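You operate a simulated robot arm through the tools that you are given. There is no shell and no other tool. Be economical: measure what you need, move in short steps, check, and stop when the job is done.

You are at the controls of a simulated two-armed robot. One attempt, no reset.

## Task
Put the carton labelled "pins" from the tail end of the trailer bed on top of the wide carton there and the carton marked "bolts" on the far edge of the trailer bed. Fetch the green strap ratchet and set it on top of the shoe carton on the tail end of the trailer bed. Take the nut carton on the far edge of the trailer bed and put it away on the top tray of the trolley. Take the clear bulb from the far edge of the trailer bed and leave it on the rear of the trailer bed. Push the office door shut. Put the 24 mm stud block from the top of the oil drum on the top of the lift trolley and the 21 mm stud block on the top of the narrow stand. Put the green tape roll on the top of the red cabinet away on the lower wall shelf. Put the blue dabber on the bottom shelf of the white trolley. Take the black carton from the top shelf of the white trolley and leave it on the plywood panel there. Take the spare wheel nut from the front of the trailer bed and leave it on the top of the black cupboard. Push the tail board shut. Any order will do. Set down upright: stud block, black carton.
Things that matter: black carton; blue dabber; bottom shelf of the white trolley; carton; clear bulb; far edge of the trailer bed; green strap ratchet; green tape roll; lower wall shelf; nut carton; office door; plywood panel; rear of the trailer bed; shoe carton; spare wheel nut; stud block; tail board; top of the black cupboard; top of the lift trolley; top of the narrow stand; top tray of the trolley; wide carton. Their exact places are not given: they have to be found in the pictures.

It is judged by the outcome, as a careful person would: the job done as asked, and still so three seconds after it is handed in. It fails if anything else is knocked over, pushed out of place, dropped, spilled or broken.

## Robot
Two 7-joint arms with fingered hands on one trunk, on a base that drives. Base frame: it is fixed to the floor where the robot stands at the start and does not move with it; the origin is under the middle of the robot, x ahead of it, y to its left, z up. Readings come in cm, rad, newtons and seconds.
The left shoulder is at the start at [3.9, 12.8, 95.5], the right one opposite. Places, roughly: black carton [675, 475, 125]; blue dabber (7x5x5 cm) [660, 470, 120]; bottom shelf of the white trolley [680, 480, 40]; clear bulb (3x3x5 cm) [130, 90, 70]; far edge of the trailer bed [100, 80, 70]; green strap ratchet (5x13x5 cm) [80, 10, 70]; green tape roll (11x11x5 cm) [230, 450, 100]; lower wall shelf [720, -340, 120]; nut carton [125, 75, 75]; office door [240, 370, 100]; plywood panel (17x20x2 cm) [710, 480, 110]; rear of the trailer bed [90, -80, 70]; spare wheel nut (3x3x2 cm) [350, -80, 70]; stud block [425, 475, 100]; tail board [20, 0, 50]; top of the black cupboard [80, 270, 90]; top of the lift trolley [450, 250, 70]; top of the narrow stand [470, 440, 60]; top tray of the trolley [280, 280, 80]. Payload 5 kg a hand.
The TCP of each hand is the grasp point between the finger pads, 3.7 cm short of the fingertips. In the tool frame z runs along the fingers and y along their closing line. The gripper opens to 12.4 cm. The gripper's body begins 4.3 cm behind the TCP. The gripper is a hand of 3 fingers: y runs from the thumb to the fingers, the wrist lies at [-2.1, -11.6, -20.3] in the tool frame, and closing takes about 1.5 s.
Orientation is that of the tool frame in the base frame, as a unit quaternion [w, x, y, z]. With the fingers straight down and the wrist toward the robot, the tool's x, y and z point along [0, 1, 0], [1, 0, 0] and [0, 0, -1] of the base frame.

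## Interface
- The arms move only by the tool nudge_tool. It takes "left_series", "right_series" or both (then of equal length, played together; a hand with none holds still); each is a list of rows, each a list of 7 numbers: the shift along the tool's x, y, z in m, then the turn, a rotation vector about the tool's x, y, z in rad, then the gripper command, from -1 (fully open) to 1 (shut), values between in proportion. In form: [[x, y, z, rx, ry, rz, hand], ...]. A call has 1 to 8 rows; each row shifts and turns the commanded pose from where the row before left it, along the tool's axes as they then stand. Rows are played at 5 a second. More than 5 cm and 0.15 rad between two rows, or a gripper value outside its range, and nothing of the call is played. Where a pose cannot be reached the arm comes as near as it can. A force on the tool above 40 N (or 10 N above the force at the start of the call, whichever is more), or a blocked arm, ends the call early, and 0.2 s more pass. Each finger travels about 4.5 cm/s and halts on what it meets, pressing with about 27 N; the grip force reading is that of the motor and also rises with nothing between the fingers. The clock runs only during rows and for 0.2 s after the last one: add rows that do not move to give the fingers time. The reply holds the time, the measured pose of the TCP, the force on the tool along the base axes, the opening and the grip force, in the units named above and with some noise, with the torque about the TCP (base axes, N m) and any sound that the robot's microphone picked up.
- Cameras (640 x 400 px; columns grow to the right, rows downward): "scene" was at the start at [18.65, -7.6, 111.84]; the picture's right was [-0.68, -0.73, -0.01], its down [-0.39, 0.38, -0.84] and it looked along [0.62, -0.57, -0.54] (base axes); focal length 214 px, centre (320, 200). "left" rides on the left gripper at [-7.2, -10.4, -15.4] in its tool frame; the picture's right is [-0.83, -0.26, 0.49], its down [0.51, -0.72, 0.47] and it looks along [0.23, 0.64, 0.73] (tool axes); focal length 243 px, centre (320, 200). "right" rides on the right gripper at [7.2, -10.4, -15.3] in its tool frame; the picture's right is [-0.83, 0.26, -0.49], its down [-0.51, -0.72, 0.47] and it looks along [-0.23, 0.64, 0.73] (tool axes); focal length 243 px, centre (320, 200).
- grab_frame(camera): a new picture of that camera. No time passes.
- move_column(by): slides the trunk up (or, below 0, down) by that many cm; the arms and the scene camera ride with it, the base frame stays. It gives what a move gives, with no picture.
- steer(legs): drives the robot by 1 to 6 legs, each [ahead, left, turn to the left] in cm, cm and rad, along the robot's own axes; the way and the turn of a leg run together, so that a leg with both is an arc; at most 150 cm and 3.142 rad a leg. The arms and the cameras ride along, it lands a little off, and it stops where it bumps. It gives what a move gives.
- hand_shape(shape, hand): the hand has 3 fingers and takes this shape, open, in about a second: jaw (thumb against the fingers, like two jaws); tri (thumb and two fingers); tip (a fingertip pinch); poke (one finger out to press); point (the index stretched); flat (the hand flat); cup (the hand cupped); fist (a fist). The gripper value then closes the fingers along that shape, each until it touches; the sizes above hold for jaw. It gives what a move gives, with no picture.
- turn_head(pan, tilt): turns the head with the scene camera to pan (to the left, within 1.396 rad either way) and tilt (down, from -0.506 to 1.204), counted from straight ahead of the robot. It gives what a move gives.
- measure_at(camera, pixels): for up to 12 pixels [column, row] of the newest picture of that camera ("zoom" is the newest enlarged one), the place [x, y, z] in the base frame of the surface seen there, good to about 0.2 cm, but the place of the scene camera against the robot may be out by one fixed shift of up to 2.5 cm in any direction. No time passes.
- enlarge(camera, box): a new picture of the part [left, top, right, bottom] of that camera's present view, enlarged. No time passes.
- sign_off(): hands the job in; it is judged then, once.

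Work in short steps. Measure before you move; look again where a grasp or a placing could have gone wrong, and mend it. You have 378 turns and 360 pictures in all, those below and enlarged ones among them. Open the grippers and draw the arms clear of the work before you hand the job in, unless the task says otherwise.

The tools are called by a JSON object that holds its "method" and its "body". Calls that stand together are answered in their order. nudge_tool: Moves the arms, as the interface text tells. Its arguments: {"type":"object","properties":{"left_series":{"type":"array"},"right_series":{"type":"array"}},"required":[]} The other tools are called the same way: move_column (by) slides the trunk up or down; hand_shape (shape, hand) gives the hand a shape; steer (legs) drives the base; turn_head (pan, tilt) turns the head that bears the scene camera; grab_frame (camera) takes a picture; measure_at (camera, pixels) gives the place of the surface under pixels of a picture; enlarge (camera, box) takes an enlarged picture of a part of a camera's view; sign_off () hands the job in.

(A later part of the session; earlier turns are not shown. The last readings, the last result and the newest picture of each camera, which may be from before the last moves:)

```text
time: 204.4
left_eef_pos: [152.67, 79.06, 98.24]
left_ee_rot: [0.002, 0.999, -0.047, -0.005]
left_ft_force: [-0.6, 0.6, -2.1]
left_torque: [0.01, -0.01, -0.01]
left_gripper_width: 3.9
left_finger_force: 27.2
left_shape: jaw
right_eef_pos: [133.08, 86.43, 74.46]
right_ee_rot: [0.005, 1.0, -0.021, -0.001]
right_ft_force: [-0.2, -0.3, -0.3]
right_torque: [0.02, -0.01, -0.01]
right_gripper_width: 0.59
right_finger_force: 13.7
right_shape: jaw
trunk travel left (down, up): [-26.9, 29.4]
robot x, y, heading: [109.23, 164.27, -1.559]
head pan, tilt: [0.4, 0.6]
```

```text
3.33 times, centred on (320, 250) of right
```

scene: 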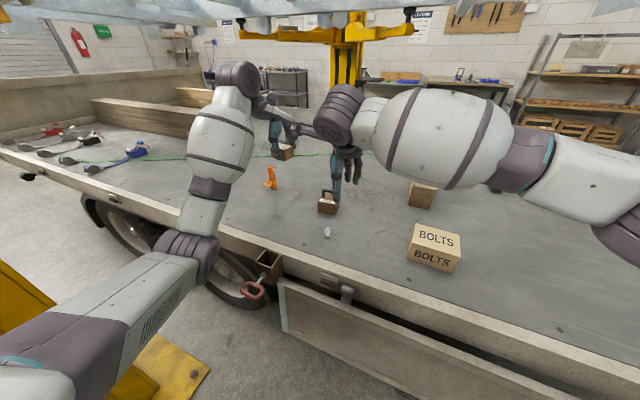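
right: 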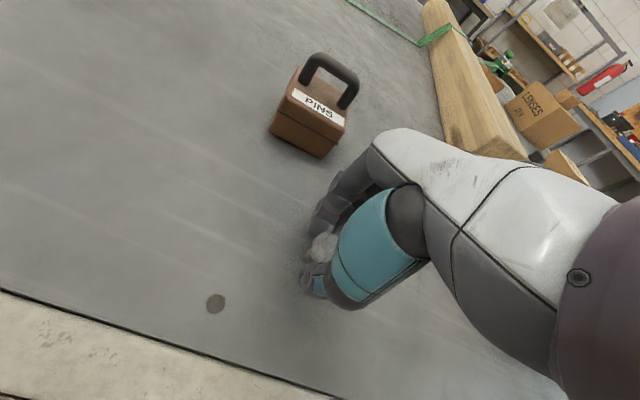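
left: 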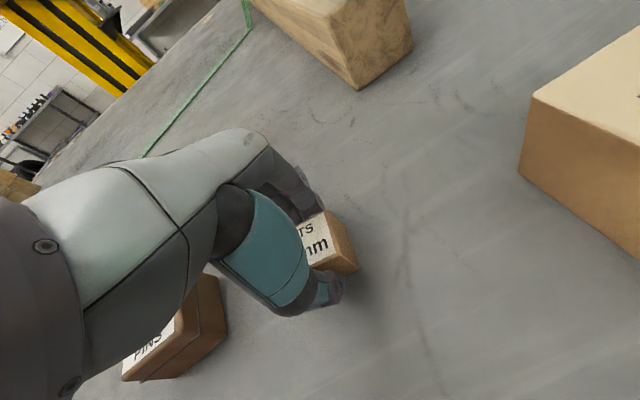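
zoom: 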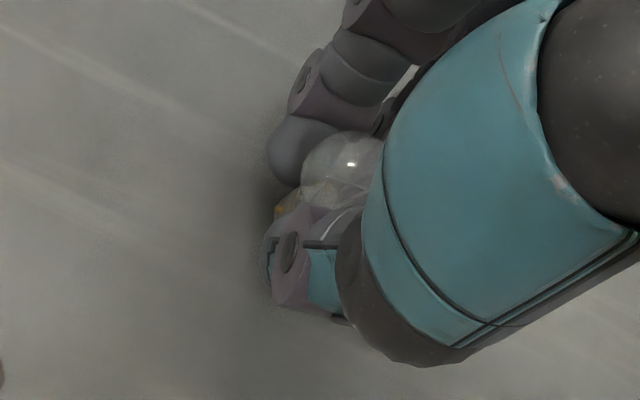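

Force 13.7 N – gripped. Lift and look.

{"method": "nudge_tool", "body": {"right_series": [[0, 0, -0.02, 0, 0, 0, 0.95], [0, 0, -0.04, 0, 0, 0, 0.95], [0, 0, -0.04, 0, 0, 0, 0.95]]}}

{"method": "grab_frame", "body": {"camera": "right"}}

{"method": "enlarge", "body": {"camera": "right", "box": [270, 190, 370, 310]}}

```text
time: 205.2
left_eef_pos: [152.74, 79.18, 98.36]
left_ee_rot: [0.002, 0.999, -0.048, -0.005]
left_ft_force: [-0.2, 0.1, -2.6]
left_torque: [-0.04, 0.02, 0.0]
left_gripper_width: 3.91
left_finger_force: 26.2
left_shape: jaw
right_eef_pos: [133.1, 86.52, 84.64]
right_ee_rot: [0.005, 1.0, -0.022, 0.0]
right_ft_force: [1.0, -0.3, -0.1]
right_torque: [-0.02, 0.01, -0.01]
right_gripper_width: 0.56
right_finger_force: 13.7
right_shape: jaw
trunk travel left (down, up): [-26.9, 29.4]
robot x, y, heading: [109.28, 163.83, -1.555]
head pan, tilt: [0.4, 0.6]
```

```text
260 pictures are left
```

right: 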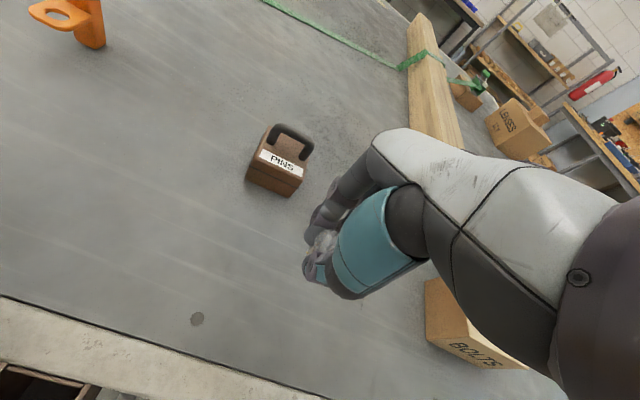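

```text
3.33 times, centred on (320, 250) of right
```

zoom: 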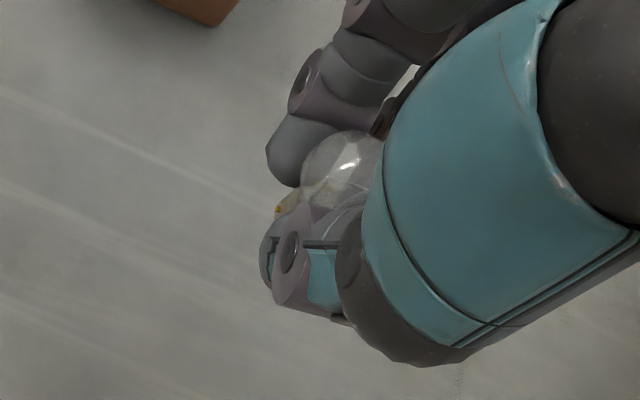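

The bulb is held. Raise it, and drive: back to y≈178, strafe to x≈−75, then forward (toward −y) past the tail.

{"method": "nudge_tool", "body": {"right_series": [[-0.03, 0, -0.03, 0, 0, 0, 0.95], [-0.04, 0, -0.03, 0, 0, 0, 0.95], [-0.04, 0, -0.03, 0, 0, 0, 0.95], [-0.04, 0, 0, 0, 0, 0, 0.95]]}}

{"method": "steer", "body": {"legs": [[-14, 0, -0.015], [0, -95, 0], [0, -90, 0], [130, 0, 0], [130, 0, 0]]}}

{"method": "turn_head", "body": {"pan": 0.8, "tilt": 0.35}}

{"method": "grab_frame", "body": {"camera": "scene"}}

```text
time: 206.2
left_eef_pos: [152.35, 79.2, 98.35]
left_ee_rot: [0.001, 0.999, -0.047, -0.005]
left_ft_force: [0.1, -0.6, -2.9]
left_torque: [0.04, 0.03, 0.04]
left_gripper_width: 3.93
left_finger_force: 26.8
left_shape: jaw
right_eef_pos: [117.64, 87.26, 93.37]
right_ee_rot: [0.005, 1.0, -0.022, 0.002]
right_ft_force: [0.2, 0.3, -0.3]
right_torque: [0.0, 0.01, 0.02]
right_gripper_width: 0.58
right_finger_force: 14.1
right_shape: jaw
trunk travel left (down, up): [-26.9, 29.4]
robot x, y, heading: [109.2, 164.2, -1.556]
head pan, tilt: [0.4, 0.6]
```

```text
time: 228.7
left_eef_pos: [-37.42, -170.71, 98.25]
left_ee_rot: [0.002, 0.998, -0.067, -0.004]
left_ft_force: [0.1, 0.5, -3.3]
left_torque: [0.04, 0.04, -0.03]
left_gripper_width: 3.95
left_finger_force: 26.9
left_shape: jaw
right_eef_pos: [-71.78, -161.27, 93.34]
right_ee_rot: [0.005, 0.999, -0.042, 0.0]
right_ft_force: [-0.5, -0.8, 0.3]
right_torque: [0.01, -0.03, -0.02]
right_gripper_width: 0.55
right_finger_force: 13.7
right_shape: jaw
trunk travel left (down, up): [-26.9, 29.4]
robot x, y, heading: [-77.63, -84.39, -1.594]
head pan, tilt: [0.4, 0.6]
```

```text
time: 229.6
left_eef_pos: [-37.36, -170.67, 98.3]
left_ee_rot: [0.001, 0.998, -0.067, -0.006]
left_ft_force: [0.0, -0.6, -2.0]
left_torque: [-0.01, -0.01, 0.0]
left_gripper_width: 3.92
left_finger_force: 27.5
left_shape: jaw
right_eef_pos: [-71.85, -161.29, 93.4]
right_ee_rot: [0.006, 0.999, -0.041, 0.0]
right_ft_force: [0.3, 0.1, -0.8]
right_torque: [0.01, 0.02, -0.02]
right_gripper_width: 0.61
right_finger_force: 13.9
right_shape: jaw
trunk travel left (down, up): [-26.9, 29.4]
robot x, y, heading: [-77.38, -84.45, -1.594]
head pan, tilt: [0.799, 0.351]
```

```text
258 pictures are left
```

scene: 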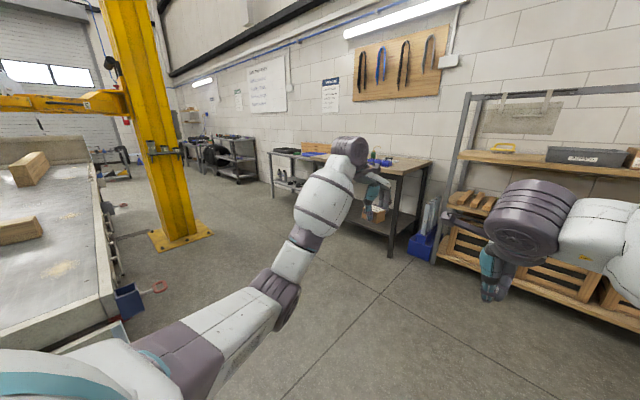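

Measure the right-side layout.

{"method": "measure_at", "body": {"camera": "scene", "pixels": [[155, 245], [208, 230], [155, 150], [185, 150], [390, 255], [275, 195], [430, 245], [110, 300], [60, 270], [100, 190], [230, 180], [130, 310]]}}

```text
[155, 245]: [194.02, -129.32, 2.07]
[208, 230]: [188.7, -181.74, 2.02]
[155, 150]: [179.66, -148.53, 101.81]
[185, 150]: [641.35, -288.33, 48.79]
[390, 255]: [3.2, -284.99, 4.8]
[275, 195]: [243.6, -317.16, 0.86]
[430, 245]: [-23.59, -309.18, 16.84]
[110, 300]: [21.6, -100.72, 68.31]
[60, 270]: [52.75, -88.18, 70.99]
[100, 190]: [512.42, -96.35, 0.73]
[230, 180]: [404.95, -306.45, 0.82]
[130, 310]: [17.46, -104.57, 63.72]
```

Route: turn to face +x, strafe right to y≈−162, go forward to x≈75, then turn to face the bed.

{"method": "steer", "body": {"legs": [[0, 0, 1.594], [0, -78, 0], [150, 0, 0], [0, 0, 1.57]]}}

{"method": "turn_head", "body": {"pan": -0.15, "tilt": 0.6}}

{"method": "grab_frame", "body": {"camera": "scene"}}

{"method": "grab_frame", "body": {"camera": "right"}}

```text
time: 248.4
left_eef_pos: [26.67, -76.74, 98.27]
left_ee_rot: [0.005, 0.047, 0.999, 0.002]
left_ft_force: [0.7, -1.4, -2.4]
left_torque: [-0.04, -0.03, -0.01]
left_gripper_width: 3.87
left_finger_force: 26.9
left_shape: jaw
right_eef_pos: [61.19, -84.85, 93.29]
right_ee_rot: [-0.001, 0.022, 1.0, 0.005]
right_ft_force: [-0.6, 0.3, 0.9]
right_torque: [-0.01, -0.01, -0.04]
right_gripper_width: 0.54
right_finger_force: 13.7
right_shape: jaw
trunk travel left (down, up): [-26.9, 29.4]
robot x, y, heading: [69.36, -161.83, 1.585]
head pan, tilt: [0.799, 0.351]
```

```text
time: 249.6
left_eef_pos: [26.56, -76.76, 98.25]
left_ee_rot: [0.006, 0.048, 0.999, 0.001]
left_ft_force: [-0.4, 0.7, -3.2]
left_torque: [-0.01, -0.03, 0.01]
left_gripper_width: 3.84
left_finger_force: 27.2
left_shape: jaw
right_eef_pos: [61.26, -84.84, 93.42]
right_ee_rot: [0.001, 0.023, 1.0, 0.005]
right_ft_force: [-0.6, -0.4, -0.6]
right_torque: [-0.02, -0.02, -0.02]
right_gripper_width: 0.58
right_finger_force: 14.0
right_shape: jaw
trunk travel left (down, up): [-26.9, 29.4]
robot x, y, heading: [69.59, -162.09, 1.58]
head pan, tilt: [-0.15, 0.6]
```

```text
257 pictures are left
```

scene: 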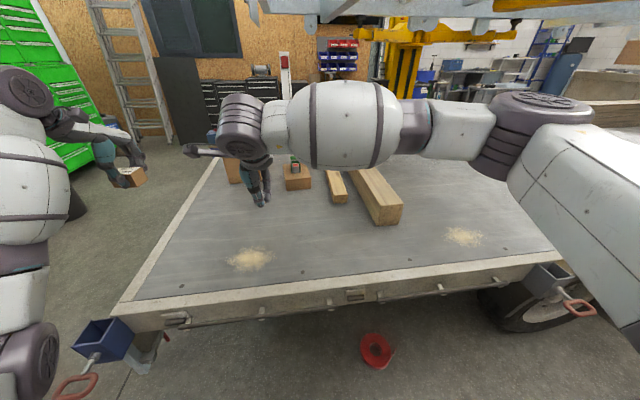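

```text
256 pictures are left
```

right: 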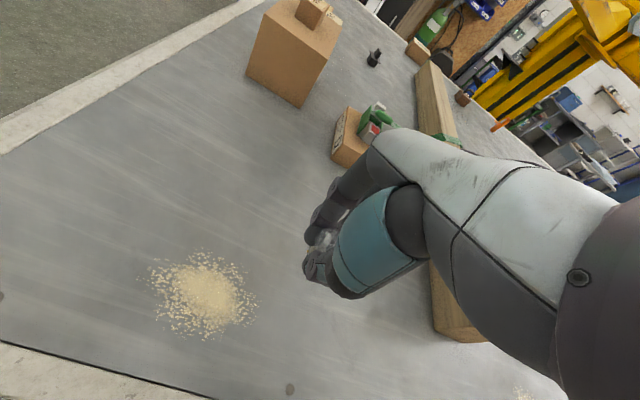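

Strafe right 28 cm to bring the bulb over (90, −83), then view.

{"method": "steer", "body": {"legs": [[0, -28, 0]]}}

{"method": "grab_frame", "body": {"camera": "right"}}

{"method": "grab_frame", "body": {"camera": "scene"}}

```text
time: 251.6
left_eef_pos: [54.5, -76.34, 98.25]
left_ee_rot: [0.006, 0.049, 0.999, 0.002]
left_ft_force: [0.7, 0.4, -2.5]
left_torque: [0.02, -0.02, 0.0]
left_gripper_width: 3.83
left_finger_force: 26.4
left_shape: jaw
right_eef_pos: [89.14, -84.46, 93.41]
right_ee_rot: [0.0, 0.022, 1.0, 0.004]
right_ft_force: [-0.4, -0.6, 0.9]
right_torque: [-0.02, 0.03, -0.03]
right_gripper_width: 0.56
right_finger_force: 14.2
right_shape: jaw
trunk travel left (down, up): [-26.9, 29.4]
robot x, y, heading: [97.84, -161.7, 1.579]
head pan, tilt: [-0.15, 0.6]
```

```text
255 pictures are left
```

right: 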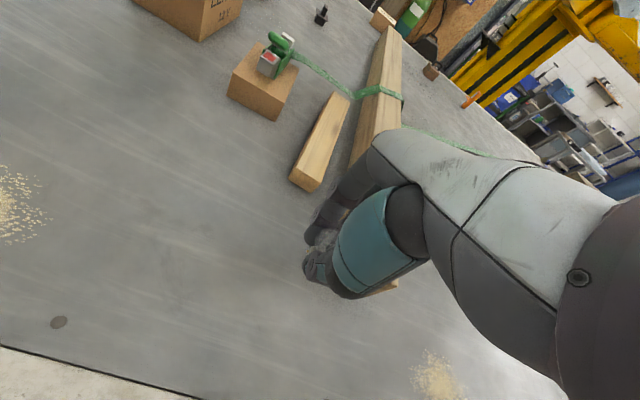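

```text
254 pictures are left
```

scene: 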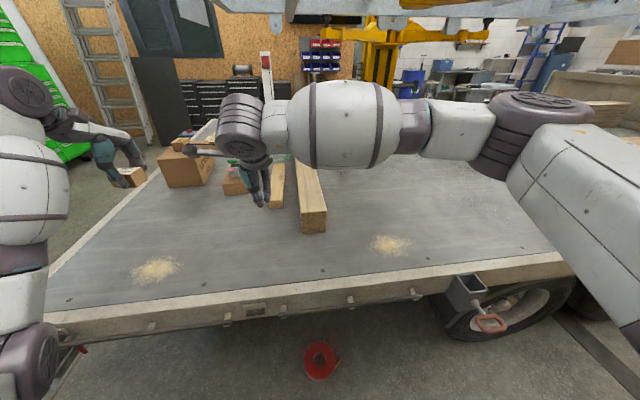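

Measure the beam end and free floor around.

{"method": "measure_at", "body": {"camera": "scene", "pixels": [[305, 232], [325, 230], [300, 212], [325, 210], [275, 207], [290, 250], [320, 268]]}}

{"method": "measure_at", "body": {"camera": "right", "pixels": [[392, 288], [310, 188], [290, 178], [250, 330], [60, 322]]}}

```text
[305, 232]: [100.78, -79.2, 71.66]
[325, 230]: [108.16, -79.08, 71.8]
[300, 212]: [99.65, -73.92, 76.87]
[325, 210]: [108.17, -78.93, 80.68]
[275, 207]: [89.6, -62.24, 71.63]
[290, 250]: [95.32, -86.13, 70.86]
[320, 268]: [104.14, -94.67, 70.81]
```

```text
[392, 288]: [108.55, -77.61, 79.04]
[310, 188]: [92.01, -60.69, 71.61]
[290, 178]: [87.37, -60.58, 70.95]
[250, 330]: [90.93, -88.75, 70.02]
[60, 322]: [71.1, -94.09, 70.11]
```

Shift 3 cm and lower to z≈76, then look at the bulb.

{"method": "nudge_tool", "body": {"right_series": [[0.03, 0, 0.02, 0, 0, 0, 0.95], [0, 0, 0.045, 0, 0, 0, 0.95], [0, 0, 0.045, 0, 0, 0, 0.95], [0, 0, 0.045, 0, 0, 0, 0.95], [0, 0, 0.02, 0, 0, 0, 0.95], [0, 0, 0, 0, 0, 0, 0.95]]}}

{"method": "enlarge", "body": {"camera": "right", "box": [260, 190, 360, 310]}}

```text
time: 253.0
left_eef_pos: [54.49, -76.48, 98.31]
left_ee_rot: [0.005, 0.048, 0.999, 0.002]
left_ft_force: [-0.3, 0.1, -2.5]
left_torque: [0.0, 0.01, -0.02]
left_gripper_width: 3.85
left_finger_force: 27.2
left_shape: jaw
right_eef_pos: [86.17, -84.36, 75.89]
right_ee_rot: [0.0, 0.021, 1.0, 0.005]
right_ft_force: [0.1, 0.1, 0.3]
right_torque: [0.03, 0.02, 0.0]
right_gripper_width: 0.58
right_finger_force: 14.0
right_shape: jaw
trunk travel left (down, up): [-26.9, 29.4]
robot x, y, heading: [97.56, -161.17, 1.582]
head pan, tilt: [-0.15, 0.6]
```

```text
3.33 times, centred on (310, 250) of right
```

zoom: 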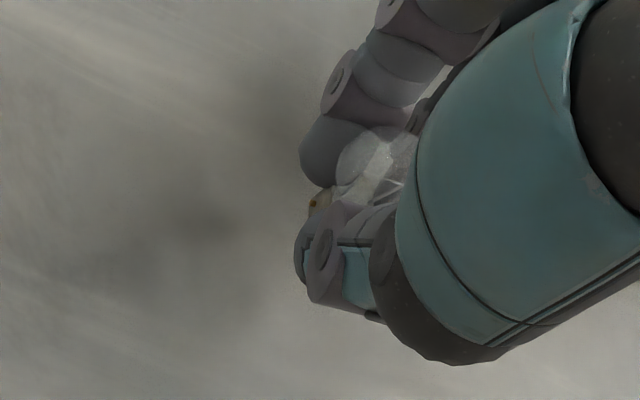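

Lower the last 1.3 cm and open slowly.

{"method": "nudge_tool", "body": {"right_series": [[0, 0, 0.007, 0, 0, 0, 0.95], [0, 0, 0.006, 0, 0, 0, 0.95], [0, 0, 0, 0, 0, 0, 0.9], [0, 0, 0, 0, 0, 0, 0.8], [0, 0, 0, 0, 0, 0, 0.7], [0, 0, 0, 0, 0, 0, 0.6], [0, 0, 0, 0, 0, 0, 0.4], [0, 0, 0, 0, 0, 0, 0.2]]}}

{"method": "enlarge", "body": {"camera": "right", "box": [260, 190, 360, 310]}}

```text
time: 254.8
left_eef_pos: [54.62, -76.5, 98.34]
left_ee_rot: [0.005, 0.048, 0.999, 0.002]
left_ft_force: [0.0, 0.4, -2.6]
left_torque: [-0.01, 0.0, -0.01]
left_gripper_width: 3.85
left_finger_force: 27.0
left_shape: jaw
right_eef_pos: [86.18, -84.25, 74.62]
right_ee_rot: [0.0, 0.022, 1.0, 0.005]
right_ft_force: [-0.2, 0.6, -0.6]
right_torque: [-0.01, -0.01, -0.02]
right_gripper_width: 4.92
right_finger_force: 0.1
right_shape: jaw
trunk travel left (down, up): [-26.9, 29.4]
robot x, y, heading: [97.3, -161.84, 1.587]
head pan, tilt: [-0.15, 0.6]
```

```text
3.33 times, centred on (310, 250) of right
```

zoom: 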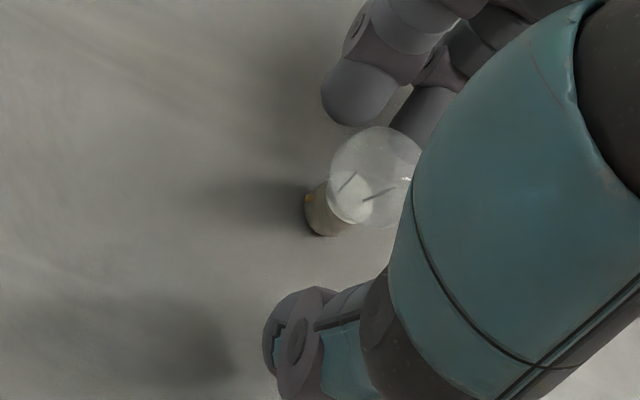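

Bulb stands. Open wider and rise straight up, then look.

{"method": "nudge_tool", "body": {"right_series": [[0, 0, 0, 0, 0, 0, -0.3], [0, 0, 0, 0, 0, 0, -0.6], [0, 0, -0.03, 0, 0, 0, -0.6], [0, 0, -0.04, 0, 0, 0, -0.6], [0, 0, -0.045, 0, 0, 0, -0.6], [0, 0, -0.045, 0, 0, 0, -0.6]]}}

{"method": "grab_frame", "body": {"camera": "right"}}

```text
time: 256.2
left_eef_pos: [54.64, -76.59, 98.29]
left_ee_rot: [0.006, 0.047, 0.999, 0.003]
left_ft_force: [0.6, -0.8, -2.6]
left_torque: [0.0, -0.03, -0.02]
left_gripper_width: 3.84
left_finger_force: 27.3
left_shape: jaw
right_eef_pos: [86.12, -84.46, 90.82]
right_ee_rot: [0.001, 0.022, 1.0, 0.006]
right_ft_force: [-0.2, 0.5, -0.6]
right_torque: [0.03, 0.0, 0.0]
right_gripper_width: 9.9
right_finger_force: 0.1
right_shape: jaw
trunk travel left (down, up): [-26.9, 29.4]
robot x, y, heading: [97.6, -161.27, 1.582]
head pan, tilt: [-0.15, 0.6]
```

```text
251 pictures are left
```

right: 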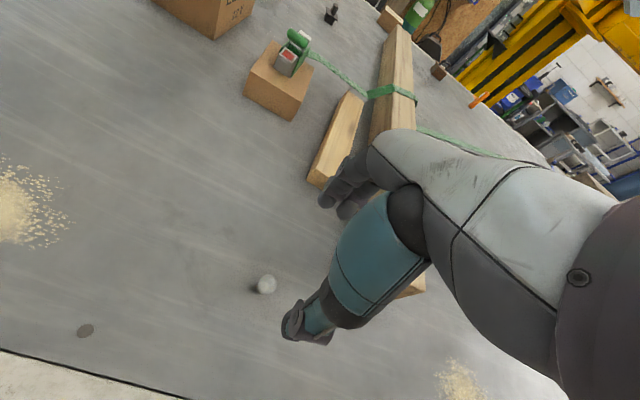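

Bulb done at (86, −84). While here I tackle the tail board with the free right hand: drive back to the tail.

{"method": "steer", "body": {"legs": [[0, 70, 0], [0, 0, -1.58], [-105, 0, 0], [0, 140, 0]]}}

{"method": "move_column", "body": {"by": -26}}

{"method": "turn_head", "body": {"pan": -0.2, "tilt": 0.6}}

{"method": "grab_frame", "body": {"camera": "scene"}}

```text
time: 275.6
left_eef_pos: [-0.62, 22.29, 98.14]
left_ee_rot: [0.005, 0.731, 0.682, -0.003]
left_ft_force: [0.0, 0.6, -2.0]
left_torque: [-0.03, -0.02, 0.03]
left_gripper_width: 3.81
left_finger_force: 26.7
left_shape: jaw
right_eef_pos: [-7.52, -9.58, 90.78]
right_ee_rot: [0.004, 0.712, 0.702, 0.004]
right_ft_force: [0.5, 0.1, -0.4]
right_torque: [-0.04, 0.0, 0.01]
right_gripper_width: 9.88
right_finger_force: 0.1
right_shape: jaw
trunk travel left (down, up): [-26.9, 29.4]
robot x, y, heading: [-84.5, -23.15, 0.04]
head pan, tilt: [-0.15, 0.6]
```

```text
time: 278.3
left_eef_pos: [-0.55, 22.17, 72.3]
left_ee_rot: [0.005, 0.731, 0.683, -0.002]
left_ft_force: [0.3, 0.8, -2.4]
left_torque: [-0.03, 0.03, 0.0]
left_gripper_width: 3.84
left_finger_force: 27.3
left_shape: jaw
right_eef_pos: [-7.5, -9.43, 64.69]
right_ee_rot: [0.004, 0.713, 0.701, 0.004]
right_ft_force: [0.9, -0.1, 0.0]
right_torque: [-0.03, 0.01, -0.01]
right_gripper_width: 9.89
right_finger_force: 0.0
right_shape: jaw
trunk travel left (down, up): [-0.9, 55.4]
robot x, y, heading: [-84.54, -23.44, 0.042]
head pan, tilt: [-0.15, 0.6]
```

```text
time: 278.9
left_eef_pos: [-0.56, 22.25, 72.26]
left_ee_rot: [0.005, 0.731, 0.682, -0.002]
left_ft_force: [0.8, 0.3, -3.1]
left_torque: [-0.05, 0.03, -0.01]
left_gripper_width: 3.82
left_finger_force: 26.6
left_shape: jaw
right_eef_pos: [-7.39, -9.51, 64.67]
right_ee_rot: [0.004, 0.712, 0.702, 0.004]
right_ft_force: [-1.0, -0.5, -1.1]
right_torque: [-0.03, -0.03, 0.02]
right_gripper_width: 9.9
right_finger_force: 0.1
right_shape: jaw
trunk travel left (down, up): [-0.9, 55.4]
robot x, y, heading: [-84.24, -23.45, 0.039]
head pan, tilt: [-0.201, 0.6]
```

```text
250 pictures are left
```

scene: 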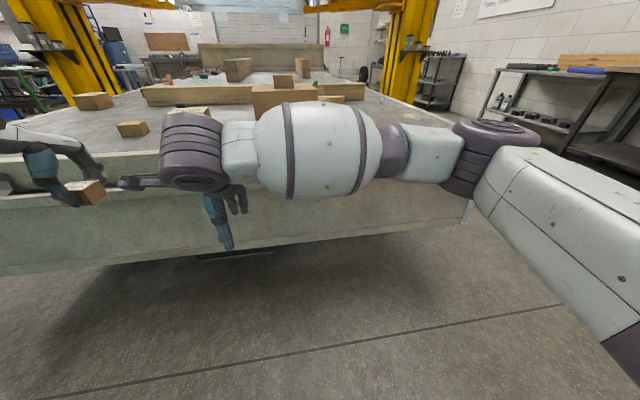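

Raise the left hand clear; test-push the board's lower part with the right fingers to learn how it moves.

{"method": "nudge_tool", "body": {"left_series": [[0, 0, -0.045, 0, 0, 0, 1], [0, 0, -0.045, 0, 0, 0, 1], [0, 0, -0.045, 0, 0, 0, 1], [0, 0, -0.045, 0, 0, 0, 1], [0, -0.03, -0.04, 0, 0, 0, 1], [0, -0.03, -0.04, 0, 0, 0, 1]], "right_series": [[0, 0, 0.04, 0, 0, 0, 0.5], [0, 0, 0.04, 0, 0, 0, 0.5], [0, 0, 0.04, 0, 0, 0, 0.5], [0, 0, 0.04, 0, 0, 0, 0.5], [0, 0, 0.04, 0, 0, 0, 1], [0, 0, 0.02, 0, 0, 0, 1]]}}

{"method": "grab_frame", "body": {"camera": "scene"}}

{"method": "nudge_tool", "body": {"right_series": [[0, 0.04, 0, 0, 0, 0, 1], [0, 0.04, 0, 0, 0, 0, 1], [0, 0.03, 0, 0, 0, 0, 1], [0, 0.02, 0, 0, 0, 0, 1], [0, 0.02, 0, 0, 0, 0, 1], [0, 0.02, 0, 0, 0, 0, 1], [0, 0.02, 0, 0, 0, 0, 1]]}}

```text
time: 280.3
left_eef_pos: [-6.95, 22.53, 98.35]
left_ee_rot: [0.005, 0.731, 0.682, -0.003]
left_ft_force: [0.5, -0.1, -2.8]
left_torque: [-0.02, 0.01, -0.01]
left_gripper_width: 3.83
left_finger_force: 26.9
left_shape: jaw
right_eef_pos: [-7.33, -9.55, 42.83]
right_ee_rot: [0.005, 0.713, 0.701, 0.004]
right_ft_force: [0.1, 0.0, 0.3]
right_torque: [0.03, -0.01, -0.01]
right_gripper_width: 0.0
right_finger_force: 5.7
right_shape: jaw
trunk travel left (down, up): [-0.9, 55.4]
robot x, y, heading: [-84.03, -23.17, 0.041]
head pan, tilt: [-0.201, 0.6]
```

```text
249 pictures are left
```

scene: 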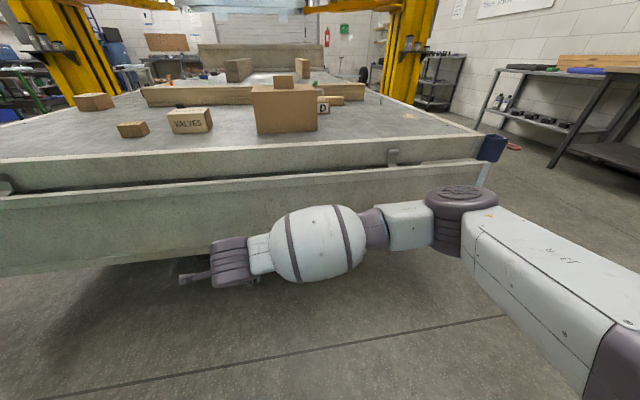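

```text
time: 281.8
left_eef_pos: [-6.71, 22.57, 98.28]
left_ee_rot: [0.004, 0.731, 0.683, -0.003]
left_ft_force: [0.3, 0.1, -1.8]
left_torque: [-0.03, 0.03, -0.01]
left_gripper_width: 3.81
left_finger_force: 27.2
left_shape: jaw
right_eef_pos: [9.29, -9.57, 42.69]
right_ee_rot: [0.002, 0.711, 0.703, 0.001]
right_ft_force: [-15.9, -1.4, 6.2]
right_torque: [-0.05, -0.55, -0.33]
right_gripper_width: 0.03
right_finger_force: 26.7
right_shape: jaw
trunk travel left (down, up): [-0.9, 55.4]
robot x, y, heading: [-84.27, -23.37, 0.038]
head pan, tilt: [-0.201, 0.6]
stopped in row 7 (right hand): the force on the tool passed its limit (the readings are from after the stop); the commanded pose is now the measured one
```

It stopped with force; measure whether the board moved.

{"method": "grab_frame", "body": {"camera": "scene"}}

{"method": "measure_at", "body": {"camera": "scene", "pixels": [[150, 192], [150, 205], [150, 225], [150, 245], [420, 170], [420, 185], [300, 185], [300, 195], [150, 172], [300, 165]]}}

```text
248 pictures are left
```

scene: 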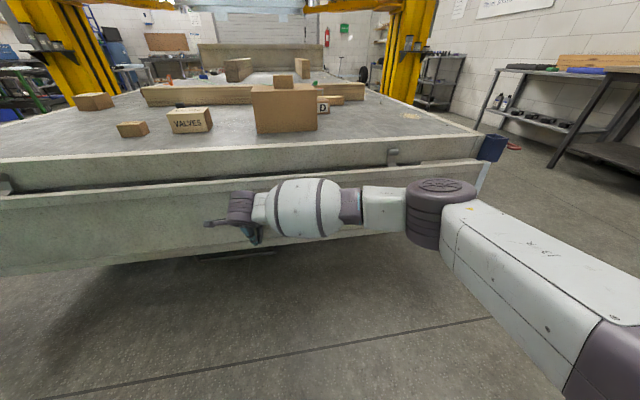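

```text
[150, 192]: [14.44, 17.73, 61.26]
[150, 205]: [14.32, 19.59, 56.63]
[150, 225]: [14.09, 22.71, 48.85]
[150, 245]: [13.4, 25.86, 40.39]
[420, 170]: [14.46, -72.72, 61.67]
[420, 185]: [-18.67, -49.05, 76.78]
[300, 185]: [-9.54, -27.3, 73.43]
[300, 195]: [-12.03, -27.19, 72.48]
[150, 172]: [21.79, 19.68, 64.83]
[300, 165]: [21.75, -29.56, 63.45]
```

The board doesn't give inward, so it must swing up. I retract and pitch the right hand to point forward (rx −1.57).

{"method": "nudge_tool", "body": {"right_series": [[0, -0.045, 0, 0, 0, 0, 1], [0, -0.045, 0, 0, 0, 0, 1], [0, -0.045, 0, 0, 0, 0, 1], [0, -0.045, 0, 0, 0, 0, 1], [0, 0, 0, -0.143, 0, 0, 1], [0, 0, 0, -0.143, 0, 0, 1], [0, 0, 0, -0.143, 0, 0, 1], [0, 0, 0, -0.143, 0, 0, 1]]}}

{"method": "nudge_tool", "body": {"right_series": [[0, 0, 0, -0.143, 0, 0, 1], [0, 0, 0, -0.143, 0, 0, 1], [0, 0, 0, -0.143, 0, 0, 1], [0, 0, 0, -0.143, 0, 0, 1], [0, 0, 0, -0.143, 0, 0, 1], [0, 0, 0, -0.143, 0, 0, 1], [0, 0, 0, -0.143, 0, 0, 1], [0, 0, 0, 0, 0, 0, 1]]}}

{"method": "grab_frame", "body": {"camera": "scene"}}

```text
time: 283.6
left_eef_pos: [-6.75, 22.75, 98.28]
left_ee_rot: [0.004, 0.731, 0.683, -0.003]
left_ft_force: [0.2, 0.0, -2.4]
left_torque: [-0.04, -0.01, 0.02]
left_gripper_width: 3.82
left_finger_force: 26.8
left_shape: jaw
right_eef_pos: [-8.58, -9.49, 42.52]
right_ee_rot: [0.203, 0.682, 0.674, 0.199]
right_ft_force: [-0.1, -0.5, -0.2]
right_torque: [0.0, -0.01, 0.03]
right_gripper_width: 0.0
right_finger_force: 27.3
right_shape: jaw
trunk travel left (down, up): [-0.9, 55.4]
robot x, y, heading: [-84.53, -22.75, 0.041]
head pan, tilt: [-0.201, 0.6]
```

```text
time: 285.4
left_eef_pos: [-6.6, 22.6, 98.17]
left_ee_rot: [0.004, 0.731, 0.683, -0.003]
left_ft_force: [-0.4, 0.9, -2.1]
left_torque: [-0.02, -0.01, -0.02]
left_gripper_width: 3.81
left_finger_force: 26.7
left_shape: jaw
right_eef_pos: [-8.81, -5.87, 45.92]
right_ee_rot: [0.355, 0.619, 0.608, 0.347]
right_ft_force: [1.6, -0.6, 0.3]
right_torque: [-0.05, -0.02, -0.03]
right_gripper_width: 0.0
right_finger_force: 27.2
right_shape: jaw
right hand out of reach, approached as far as the arm can: row 3, 4, 5, 6, 7
trunk travel left (down, up): [-0.9, 55.4]
robot x, y, heading: [-84.41, -23.26, 0.042]
head pan, tilt: [-0.201, 0.6]
```

```text
247 pictures are left
```

scene: 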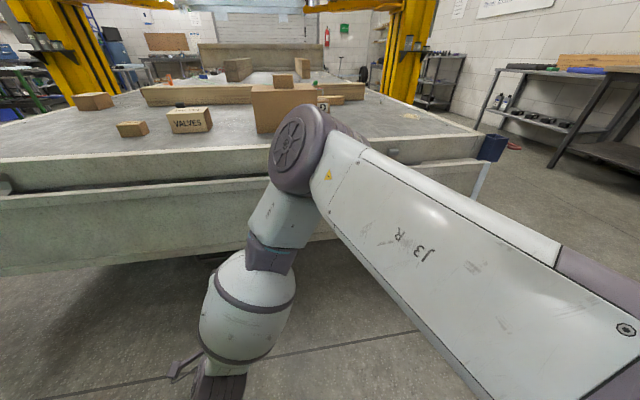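

Pitch reached ~60°. Back the robot 20 cm and extend the hand 20 cm, then continue pitching.

{"method": "steer", "body": {"legs": [[-20, 0, -0.04]]}}

{"method": "nudge_tool", "body": {"right_series": [[0, 0.025, 0.0433, 0, 0, 0, 1], [0, 0.025, 0.0433, 0, 0, 0, 1], [0, 0.025, 0.0433, 0, 0, 0, 1], [0, 0.025, 0.0433, 0, 0, 0, 1], [0, 0, 0, -0.13, 0, 0, 1], [0, 0, 0, -0.13, 0, 0, 1], [0, 0, 0, -0.13, 0, 0, 1], [0, 0, 0, -0.13, 0, 0, 1]]}}

{"method": "grab_frame", "body": {"camera": "scene"}}

```text
time: 287.0
left_eef_pos: [-25.02, 19.16, 98.29]
left_ee_rot: [0.005, 0.744, 0.668, -0.001]
left_ft_force: [-0.3, 0.4, -0.8]
left_torque: [0.0, -0.02, 0.01]
left_gripper_width: 3.8
left_finger_force: 26.8
left_shape: jaw
right_eef_pos: [-28.12, -9.2, 45.86]
right_ee_rot: [0.362, 0.631, 0.595, 0.341]
right_ft_force: [-0.6, 0.4, 0.9]
right_torque: [0.0, -0.01, 0.01]
right_gripper_width: 0.02
right_finger_force: 26.4
right_shape: jaw
trunk travel left (down, up): [-0.9, 55.4]
robot x, y, heading: [-104.4, -23.59, 0.001]
head pan, tilt: [-0.201, 0.6]
```

```text
time: 288.8
left_eef_pos: [-24.81, 19.05, 98.28]
left_ee_rot: [0.005, 0.744, 0.668, -0.003]
left_ft_force: [-0.1, -0.1, -2.5]
left_torque: [-0.01, 0.01, -0.01]
left_gripper_width: 3.84
left_finger_force: 27.3
left_shape: jaw
right_eef_pos: [-16.76, 0.6, 60.76]
right_ee_rot: [0.471, 0.568, 0.514, 0.437]
right_ft_force: [0.1, -0.4, 0.0]
right_torque: [0.02, 0.0, 0.0]
right_gripper_width: 0.0
right_finger_force: 26.8
right_shape: jaw
right hand out of reach, approached as far as the arm can: row 1, 2, 3, 4, 5, 6, 7, 8
trunk travel left (down, up): [-0.9, 55.4]
robot x, y, heading: [-104.36, -23.37, -0.0]
head pan, tilt: [-0.201, 0.6]
```

```text
246 pictures are left
```

scene: 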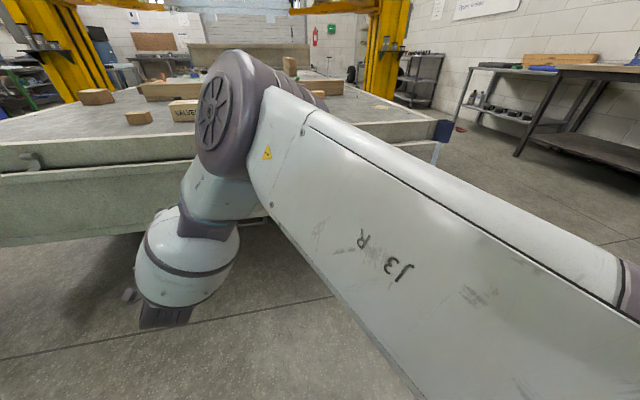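

Pitching this way is cramped. I undo it and will try with the wrist to the side (yaw −90° first, then pitch), which keeps the wrist level with the fingers.

{"method": "nudge_tool", "body": {"right_series": [[0, 0, 0, 0.14, 0.005, -0.008, 1], [0, 0, 0, 0.14, 0.005, -0.008, 1], [0, 0, 0, 0.14, 0.005, -0.008, 1], [0, 0, 0, 0.14, 0.005, -0.008, 1], [0, 0, 0, 0.14, 0.005, -0.008, 1], [0, 0, 0, 0.14, 0.005, -0.008, 1], [0, 0, 0, 0.14, 0.005, -0.008, 1], [0, 0, 0, 0.14, 0.005, -0.008, 1]]}}

{"method": "nudge_tool", "body": {"right_series": [[0, 0, 0, 0.14, 0.005, -0.008, 1], [0, 0, 0, 0.14, 0.005, -0.008, 1], [0, 0, 0, 0, 0, 0, 1]]}}

```text
time: 290.6
left_eef_pos: [-24.91, 19.15, 98.31]
left_ee_rot: [0.005, 0.743, 0.669, -0.004]
left_ft_force: [-0.2, -0.6, -2.4]
left_torque: [0.02, 0.01, 0.05]
left_gripper_width: 3.83
left_finger_force: 26.9
left_shape: jaw
right_eef_pos: [-16.82, 0.65, 60.6]
right_ee_rot: [0.099, 0.706, 0.695, 0.093]
right_ft_force: [0.5, 0.6, 0.0]
right_torque: [0.02, 0.02, -0.03]
right_gripper_width: 0.01
right_finger_force: 27.7
right_shape: jaw
trunk travel left (down, up): [-0.9, 55.4]
robot x, y, heading: [-104.39, -23.74, 0.006]
head pan, tilt: [-0.201, 0.6]
```

```text
time: 291.4
left_eef_pos: [-24.86, 19.21, 98.22]
left_ee_rot: [0.005, 0.743, 0.669, -0.003]
left_ft_force: [-0.2, 0.6, -3.1]
left_torque: [-0.02, 0.02, 0.01]
left_gripper_width: 3.78
left_finger_force: 26.7
left_shape: jaw
right_eef_pos: [-16.93, 0.82, 60.69]
right_ee_rot: [-0.004, 0.708, 0.706, -0.003]
right_ft_force: [0.4, -0.6, -0.3]
right_torque: [0.01, -0.02, -0.01]
right_gripper_width: 0.0
right_finger_force: 26.9
right_shape: jaw
trunk travel left (down, up): [-0.9, 55.4]
robot x, y, heading: [-104.27, -23.88, 0.005]
head pan, tilt: [-0.201, 0.6]
```

Move to lateral centre and yaw by +1.57.

{"method": "nudge_tool", "body": {"right_series": [[-0.049, 0, 0, 0, 0, 0, 1], [-0.049, 0, 0, 0, 0, 0, 1], [-0.049, -0.0, 0, 0, 0, 0, 1], [-0.049, 0, 0, 0, 0, 0, 1], [0, 0, 0, 0, 0, 0.143, 1], [0, 0, 0, 0, 0, 0.143, 1], [0, 0, 0, 0, 0, 0.143, 1], [0, 0, 0, 0, 0, 0.143, 1]]}}

{"method": "nudge_tool", "body": {"right_series": [[0, 0, 0, 0, 0, 0.143, 1], [0, 0, 0, 0, 0, 0.143, 1], [0, 0, 0, 0, 0, 0.143, 1], [0, 0, 0, 0, 0, 0.143, 1], [0, 0, 0, 0, 0, 0.143, 1], [0, 0, 0, 0, 0, 0.143, 1], [0, 0, 0, 0, 0, 0.143, 1], [0, 0, 0, 0, 0, 0, 1]]}}

{"method": "nudge_tool", "body": {"right_series": [[0, 0, 0, 0, 0.143, 0, 1], [0, 0, 0, 0, 0.143, 0, 1], [0, 0, 0, 0, 0.143, 0, 1], [0, 0, 0, 0, 0.143, 0, 1], [0, 0, 0, 0, 0.143, 0, 1], [0, 0, 0, 0, 0.143, 0, 1], [0, 0, 0, 0, 0.143, 0, 1], [0, 0, 0, 0, 0.143, 0, 1]]}}

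{"method": "grab_frame", "body": {"camera": "scene"}}

```text
time: 293.2
left_eef_pos: [-24.9, 19.29, 98.18]
left_ee_rot: [0.005, 0.744, 0.668, -0.003]
left_ft_force: [0.7, 1.1, -2.0]
left_torque: [-0.03, 0.0, 0.01]
left_gripper_width: 3.82
left_finger_force: 27.6
left_shape: jaw
right_eef_pos: [-16.85, -18.98, 60.64]
right_ee_rot: [-0.002, 0.879, 0.477, -0.003]
right_ft_force: [-0.7, -0.6, -0.5]
right_torque: [-0.01, -0.04, -0.02]
right_gripper_width: 0.01
right_finger_force: 27.1
right_shape: jaw
trunk travel left (down, up): [-0.9, 55.4]
robot x, y, heading: [-104.22, -23.61, 0.001]
head pan, tilt: [-0.201, 0.6]
```

```text
time: 295.0
left_eef_pos: [-24.99, 19.27, 98.18]
left_ee_rot: [0.005, 0.744, 0.668, -0.002]
left_ft_force: [1.1, -0.3, -2.8]
left_torque: [-0.02, 0.02, 0.0]
left_gripper_width: 3.81
left_finger_force: 27.3
left_shape: jaw
right_eef_pos: [-16.79, -18.96, 60.79]
right_ee_rot: [-0.001, 1.0, -0.002, -0.003]
right_ft_force: [-0.4, 0.4, 0.1]
right_torque: [0.03, 0.02, -0.01]
right_gripper_width: 0.0
right_finger_force: 27.1
right_shape: jaw
trunk travel left (down, up): [-0.9, 55.4]
robot x, y, heading: [-104.24, -23.75, 0.001]
head pan, tilt: [-0.201, 0.6]
```

```text
time: 296.8
left_eef_pos: [-24.96, 19.29, 98.24]
left_ee_rot: [0.004, 0.744, 0.669, -0.003]
left_ft_force: [0.0, -0.3, -2.4]
left_torque: [-0.03, 0.0, 0.06]
left_gripper_width: 3.83
left_finger_force: 27.1
left_shape: jaw
right_eef_pos: [-16.76, -18.95, 60.84]
right_ee_rot: [0.001, 0.842, -0.001, 0.54]
right_ft_force: [-0.2, -0.2, 0.1]
right_torque: [0.04, 0.04, 0.02]
right_gripper_width: 0.01
right_finger_force: 27.2
right_shape: jaw
trunk travel left (down, up): [-0.9, 55.4]
robot x, y, heading: [-104.17, -23.86, 0.004]
head pan, tilt: [-0.201, 0.6]
```

```text
245 pictures are left
```

scene: 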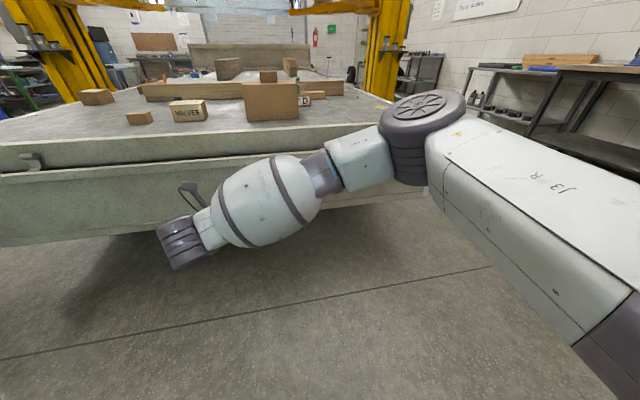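

It pitches fine this way (65°). Finish to horizontal and measure the board's bottom edge.

{"method": "nudge_tool", "body": {"right_series": [[0, 0, 0, 0, 0.143, 0, 1], [0, 0, 0, 0, 0.143, 0, 1], [0, 0, 0, 0, 0.143, 0, 1], [0, 0, 0, 0, 0.08, 0, 1]]}}

{"method": "grab_frame", "body": {"camera": "scene"}}

{"method": "measure_at", "body": {"camera": "scene", "pixels": [[60, 235], [60, 240], [60, 244], [60, 248], [340, 208], [340, 204], [340, 212], [100, 200], [100, 240]]}}

```text
time: 297.8
left_eef_pos: [-24.94, 19.11, 98.24]
left_ee_rot: [0.005, 0.744, 0.668, -0.003]
left_ft_force: [-0.4, 0.1, -2.8]
left_torque: [-0.01, -0.03, 0.03]
left_gripper_width: 3.85
left_finger_force: 26.9
left_shape: jaw
right_eef_pos: [-16.67, -18.95, 60.79]
right_ee_rot: [0.001, 0.679, -0.001, 0.734]
right_ft_force: [0.0, 0.1, 0.0]
right_torque: [0.0, 0.02, 0.02]
right_gripper_width: 0.01
right_finger_force: 26.9
right_shape: jaw
trunk travel left (down, up): [-0.9, 55.4]
robot x, y, heading: [-104.16, -23.69, 0.001]
head pan, tilt: [-0.201, 0.6]
```

```text
244 pictures are left
```

scene: 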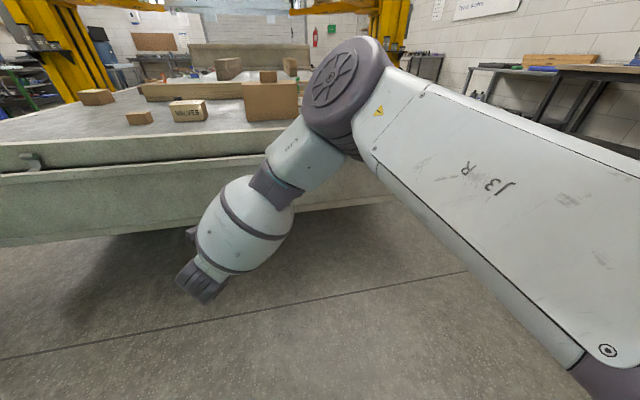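

```text
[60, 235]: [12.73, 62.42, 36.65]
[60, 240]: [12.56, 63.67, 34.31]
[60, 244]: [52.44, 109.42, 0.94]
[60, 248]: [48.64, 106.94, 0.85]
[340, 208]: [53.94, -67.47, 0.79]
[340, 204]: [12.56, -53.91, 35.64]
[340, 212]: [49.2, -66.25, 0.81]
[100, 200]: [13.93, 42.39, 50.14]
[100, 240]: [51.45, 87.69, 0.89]
```

Bottom edge is at z≈33, x≈13–15.5. Lower the hand to z≈27 out here.

{"method": "nudge_tool", "body": {"right_series": [[-0.048, 0, 0, 0, 0, 0, 1], [-0.048, 0, 0, 0, 0, 0, 1], [-0.048, 0, 0, 0, 0, 0, 1], [-0.048, 0, 0, 0, 0, 0, 1], [-0.048, 0, 0, 0, 0, 0, 1], [-0.048, 0, 0, 0, 0, 0, 1], [-0.048, 0, 0, 0, 0, 0, 1]]}}

{"method": "grab_frame", "body": {"camera": "scene"}}

```text
time: 299.4
left_eef_pos: [-24.89, 19.19, 98.14]
left_ee_rot: [0.005, 0.744, 0.668, -0.003]
left_ft_force: [-0.2, -0.4, -1.7]
left_torque: [0.01, 0.05, -0.03]
left_gripper_width: 3.84
left_finger_force: 27.2
left_shape: jaw
right_eef_pos: [-14.29, -19.21, 27.18]
right_ee_rot: [0.001, 0.68, -0.001, 0.733]
right_ft_force: [0.2, 0.1, -0.4]
right_torque: [-0.02, 0.02, 0.01]
right_gripper_width: 0.0
right_finger_force: 26.9
right_shape: jaw
trunk travel left (down, up): [-0.9, 55.4]
robot x, y, heading: [-104.41, -23.25, -0.0]
head pan, tilt: [-0.201, 0.6]
```

```text
243 pictures are left
```

scene: 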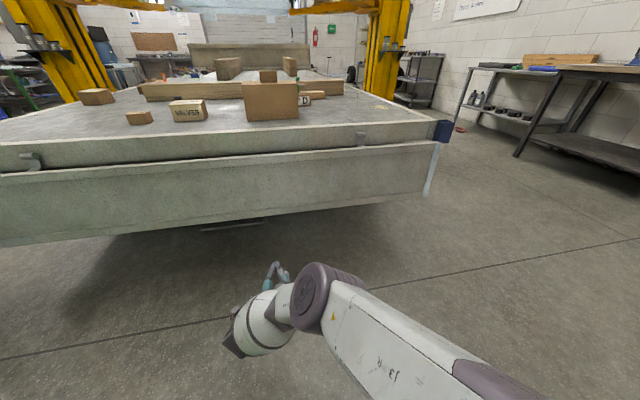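

Hand is at the right height. Raise and pull back the left hand, then drive forward 27 cm so the right fingers get under the board.

{"method": "nudge_tool", "body": {"left_series": [[0, 0, -0.045, 0, 0, 0, 1], [0, 0, -0.045, 0, 0, 0, 1], [0, -0.02, -0.045, 0, 0, 0, 1], [0, -0.03, -0.04, 0, 0, 0, 1], [0, -0.03, -0.03, 0, 0, 0, 1]]}}

{"method": "steer", "body": {"legs": [[26.5, 0, 0]]}}

{"method": "grab_frame", "body": {"camera": "scene"}}

{"method": "grab_frame", "body": {"camera": "right"}}

```text
time: 300.6
left_eef_pos: [-32.69, 20.3, 118.06]
left_ee_rot: [0.008, 0.744, 0.668, -0.002]
left_ft_force: [-0.2, 0.0, -2.6]
left_torque: [-0.02, 0.02, 0.01]
left_gripper_width: 3.83
left_finger_force: 26.9
left_shape: jaw
left hand out of reach, approached as far as the arm can: row 5
right_eef_pos: [-14.29, -19.11, 27.41]
right_ee_rot: [0.001, 0.679, -0.002, 0.734]
right_ft_force: [0.5, -0.4, -0.6]
right_torque: [0.0, -0.01, 0.02]
right_gripper_width: 0.0
right_finger_force: 26.8
right_shape: jaw
trunk travel left (down, up): [-0.9, 55.4]
robot x, y, heading: [-103.92, -23.73, 0.006]
head pan, tilt: [-0.201, 0.6]
```

```text
time: 302.5
left_eef_pos: [-6.65, 20.35, 117.9]
left_ee_rot: [0.007, 0.743, 0.669, -0.002]
left_ft_force: [0.8, 0.0, -2.5]
left_torque: [0.01, 0.01, 0.0]
left_gripper_width: 3.82
left_finger_force: 27.3
left_shape: jaw
right_eef_pos: [11.49, -18.89, 27.12]
right_ee_rot: [0.0, 0.68, 0.0, 0.733]
right_ft_force: [0.1, 0.2, 0.3]
right_torque: [0.0, -0.06, -0.01]
right_gripper_width: 0.01
right_finger_force: 26.9
right_shape: jaw
trunk travel left (down, up): [-0.9, 55.4]
robot x, y, heading: [-78.62, -23.91, 0.005]
head pan, tilt: [-0.201, 0.6]
```

```text
242 pictures are left
```

scene: 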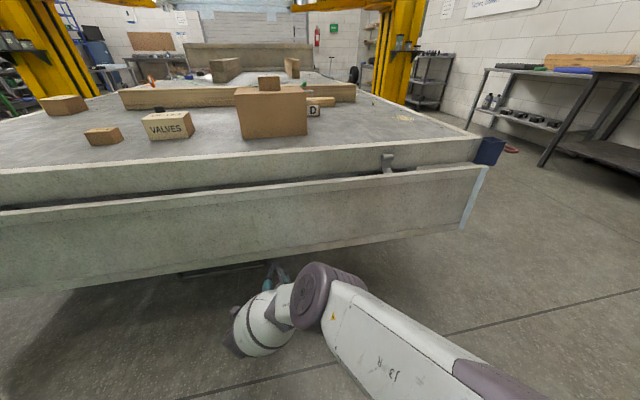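

```text
241 pictures are left
```

right: 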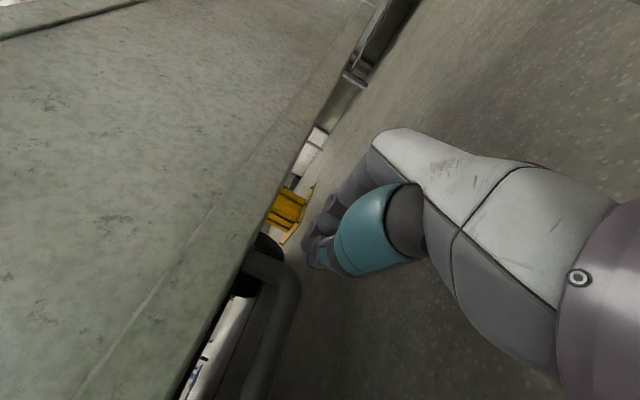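

Fingers are just below the board edge. Push 2.5 cm further under and lift gently to contact.

{"method": "nudge_tool", "body": {"right_series": [[0, 0, 0.025, 0, 0, 0, 1], [0.01, 0, 0, 0, 0, 0, 1], [0.01, 0, 0, 0, 0, 0, 1], [0.01, 0, 0, 0, 0, 0, 1]]}}

{"method": "grab_frame", "body": {"camera": "scene"}}

```text
time: 303.5
left_eef_pos: [-6.76, 20.33, 117.95]
left_ee_rot: [0.007, 0.744, 0.668, -0.001]
left_ft_force: [0.6, -0.9, -1.8]
left_torque: [-0.04, 0.01, -0.02]
left_gripper_width: 3.85
left_finger_force: 26.6
left_shape: jaw
right_eef_pos: [13.7, -19.06, 30.47]
right_ee_rot: [0.0, 0.68, -0.001, 0.734]
right_ft_force: [0.2, 0.0, 1.1]
right_torque: [0.0, 0.0, -0.01]
right_gripper_width: 0.02
right_finger_force: 26.9
right_shape: jaw
trunk travel left (down, up): [-0.9, 55.4]
robot x, y, heading: [-78.39, -23.53, 0.004]
head pan, tilt: [-0.201, 0.6]
```

```text
240 pictures are left
```

scene: 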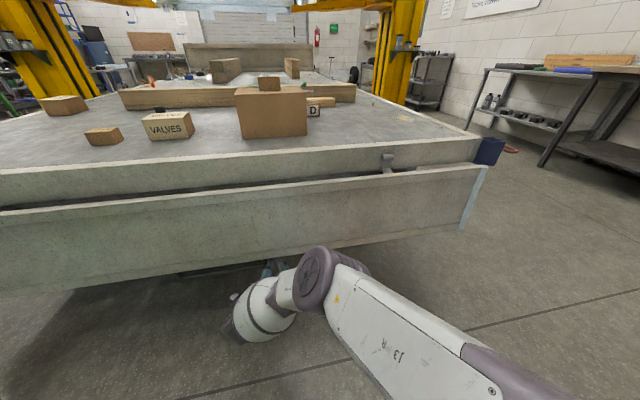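

Not yet in contact; lift 3 cm more.

{"method": "nudge_tool", "body": {"right_series": [[0.008, 0, 0, 0, 0, 0, 1], [0.008, 0, 0, 0, 0, 0, 1], [0.008, 0, -0.004, 0, 0, 0, 1], [0.008, 0, -0.006, 0, 0, 0, 1]]}}

{"method": "grab_frame", "body": {"camera": "scene"}}

{"method": "measure_at", "body": {"camera": "scene", "pixels": [[150, 210], [150, 240], [150, 262], [400, 190], [400, 220], [400, 235]]}}

```text
time: 304.2
left_eef_pos: [-6.51, 20.42, 117.89]
left_ee_rot: [0.007, 0.743, 0.669, -0.002]
left_ft_force: [-1.5, 0.7, -1.9]
left_torque: [-0.09, 0.02, 0.0]
left_gripper_width: 3.8
left_finger_force: 27.2
left_shape: jaw
right_eef_pos: [13.04, -19.01, 31.24]
right_ee_rot: [-0.001, 0.687, -0.001, 0.726]
right_ft_force: [2.0, -0.7, -22.3]
right_torque: [0.26, 0.29, -0.02]
right_gripper_width: 0.0
right_finger_force: 27.3
right_shape: jaw
trunk travel left (down, up): [-0.9, 55.4]
robot x, y, heading: [-78.42, -23.1, -0.003]
head pan, tilt: [-0.201, 0.6]
stopped in row 3 (right hand): the force on the tool passed its limit (the readings are from after the stop); the commanded pose is now the measured one
```

```text
239 pictures are left
```

scene: 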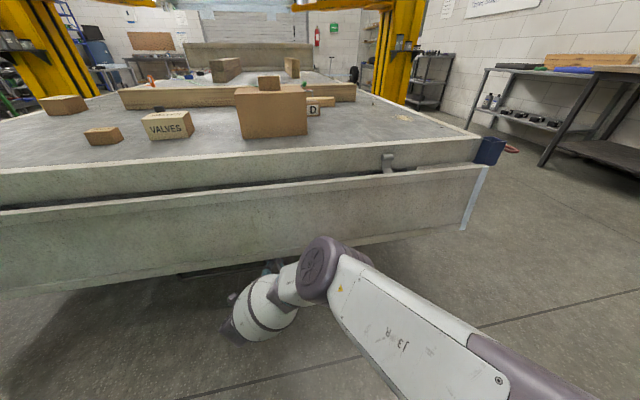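

```text
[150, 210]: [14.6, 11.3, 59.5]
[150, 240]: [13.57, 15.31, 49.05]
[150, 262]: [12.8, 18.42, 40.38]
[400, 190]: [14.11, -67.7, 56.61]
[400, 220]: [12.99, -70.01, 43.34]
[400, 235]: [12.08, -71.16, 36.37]
```

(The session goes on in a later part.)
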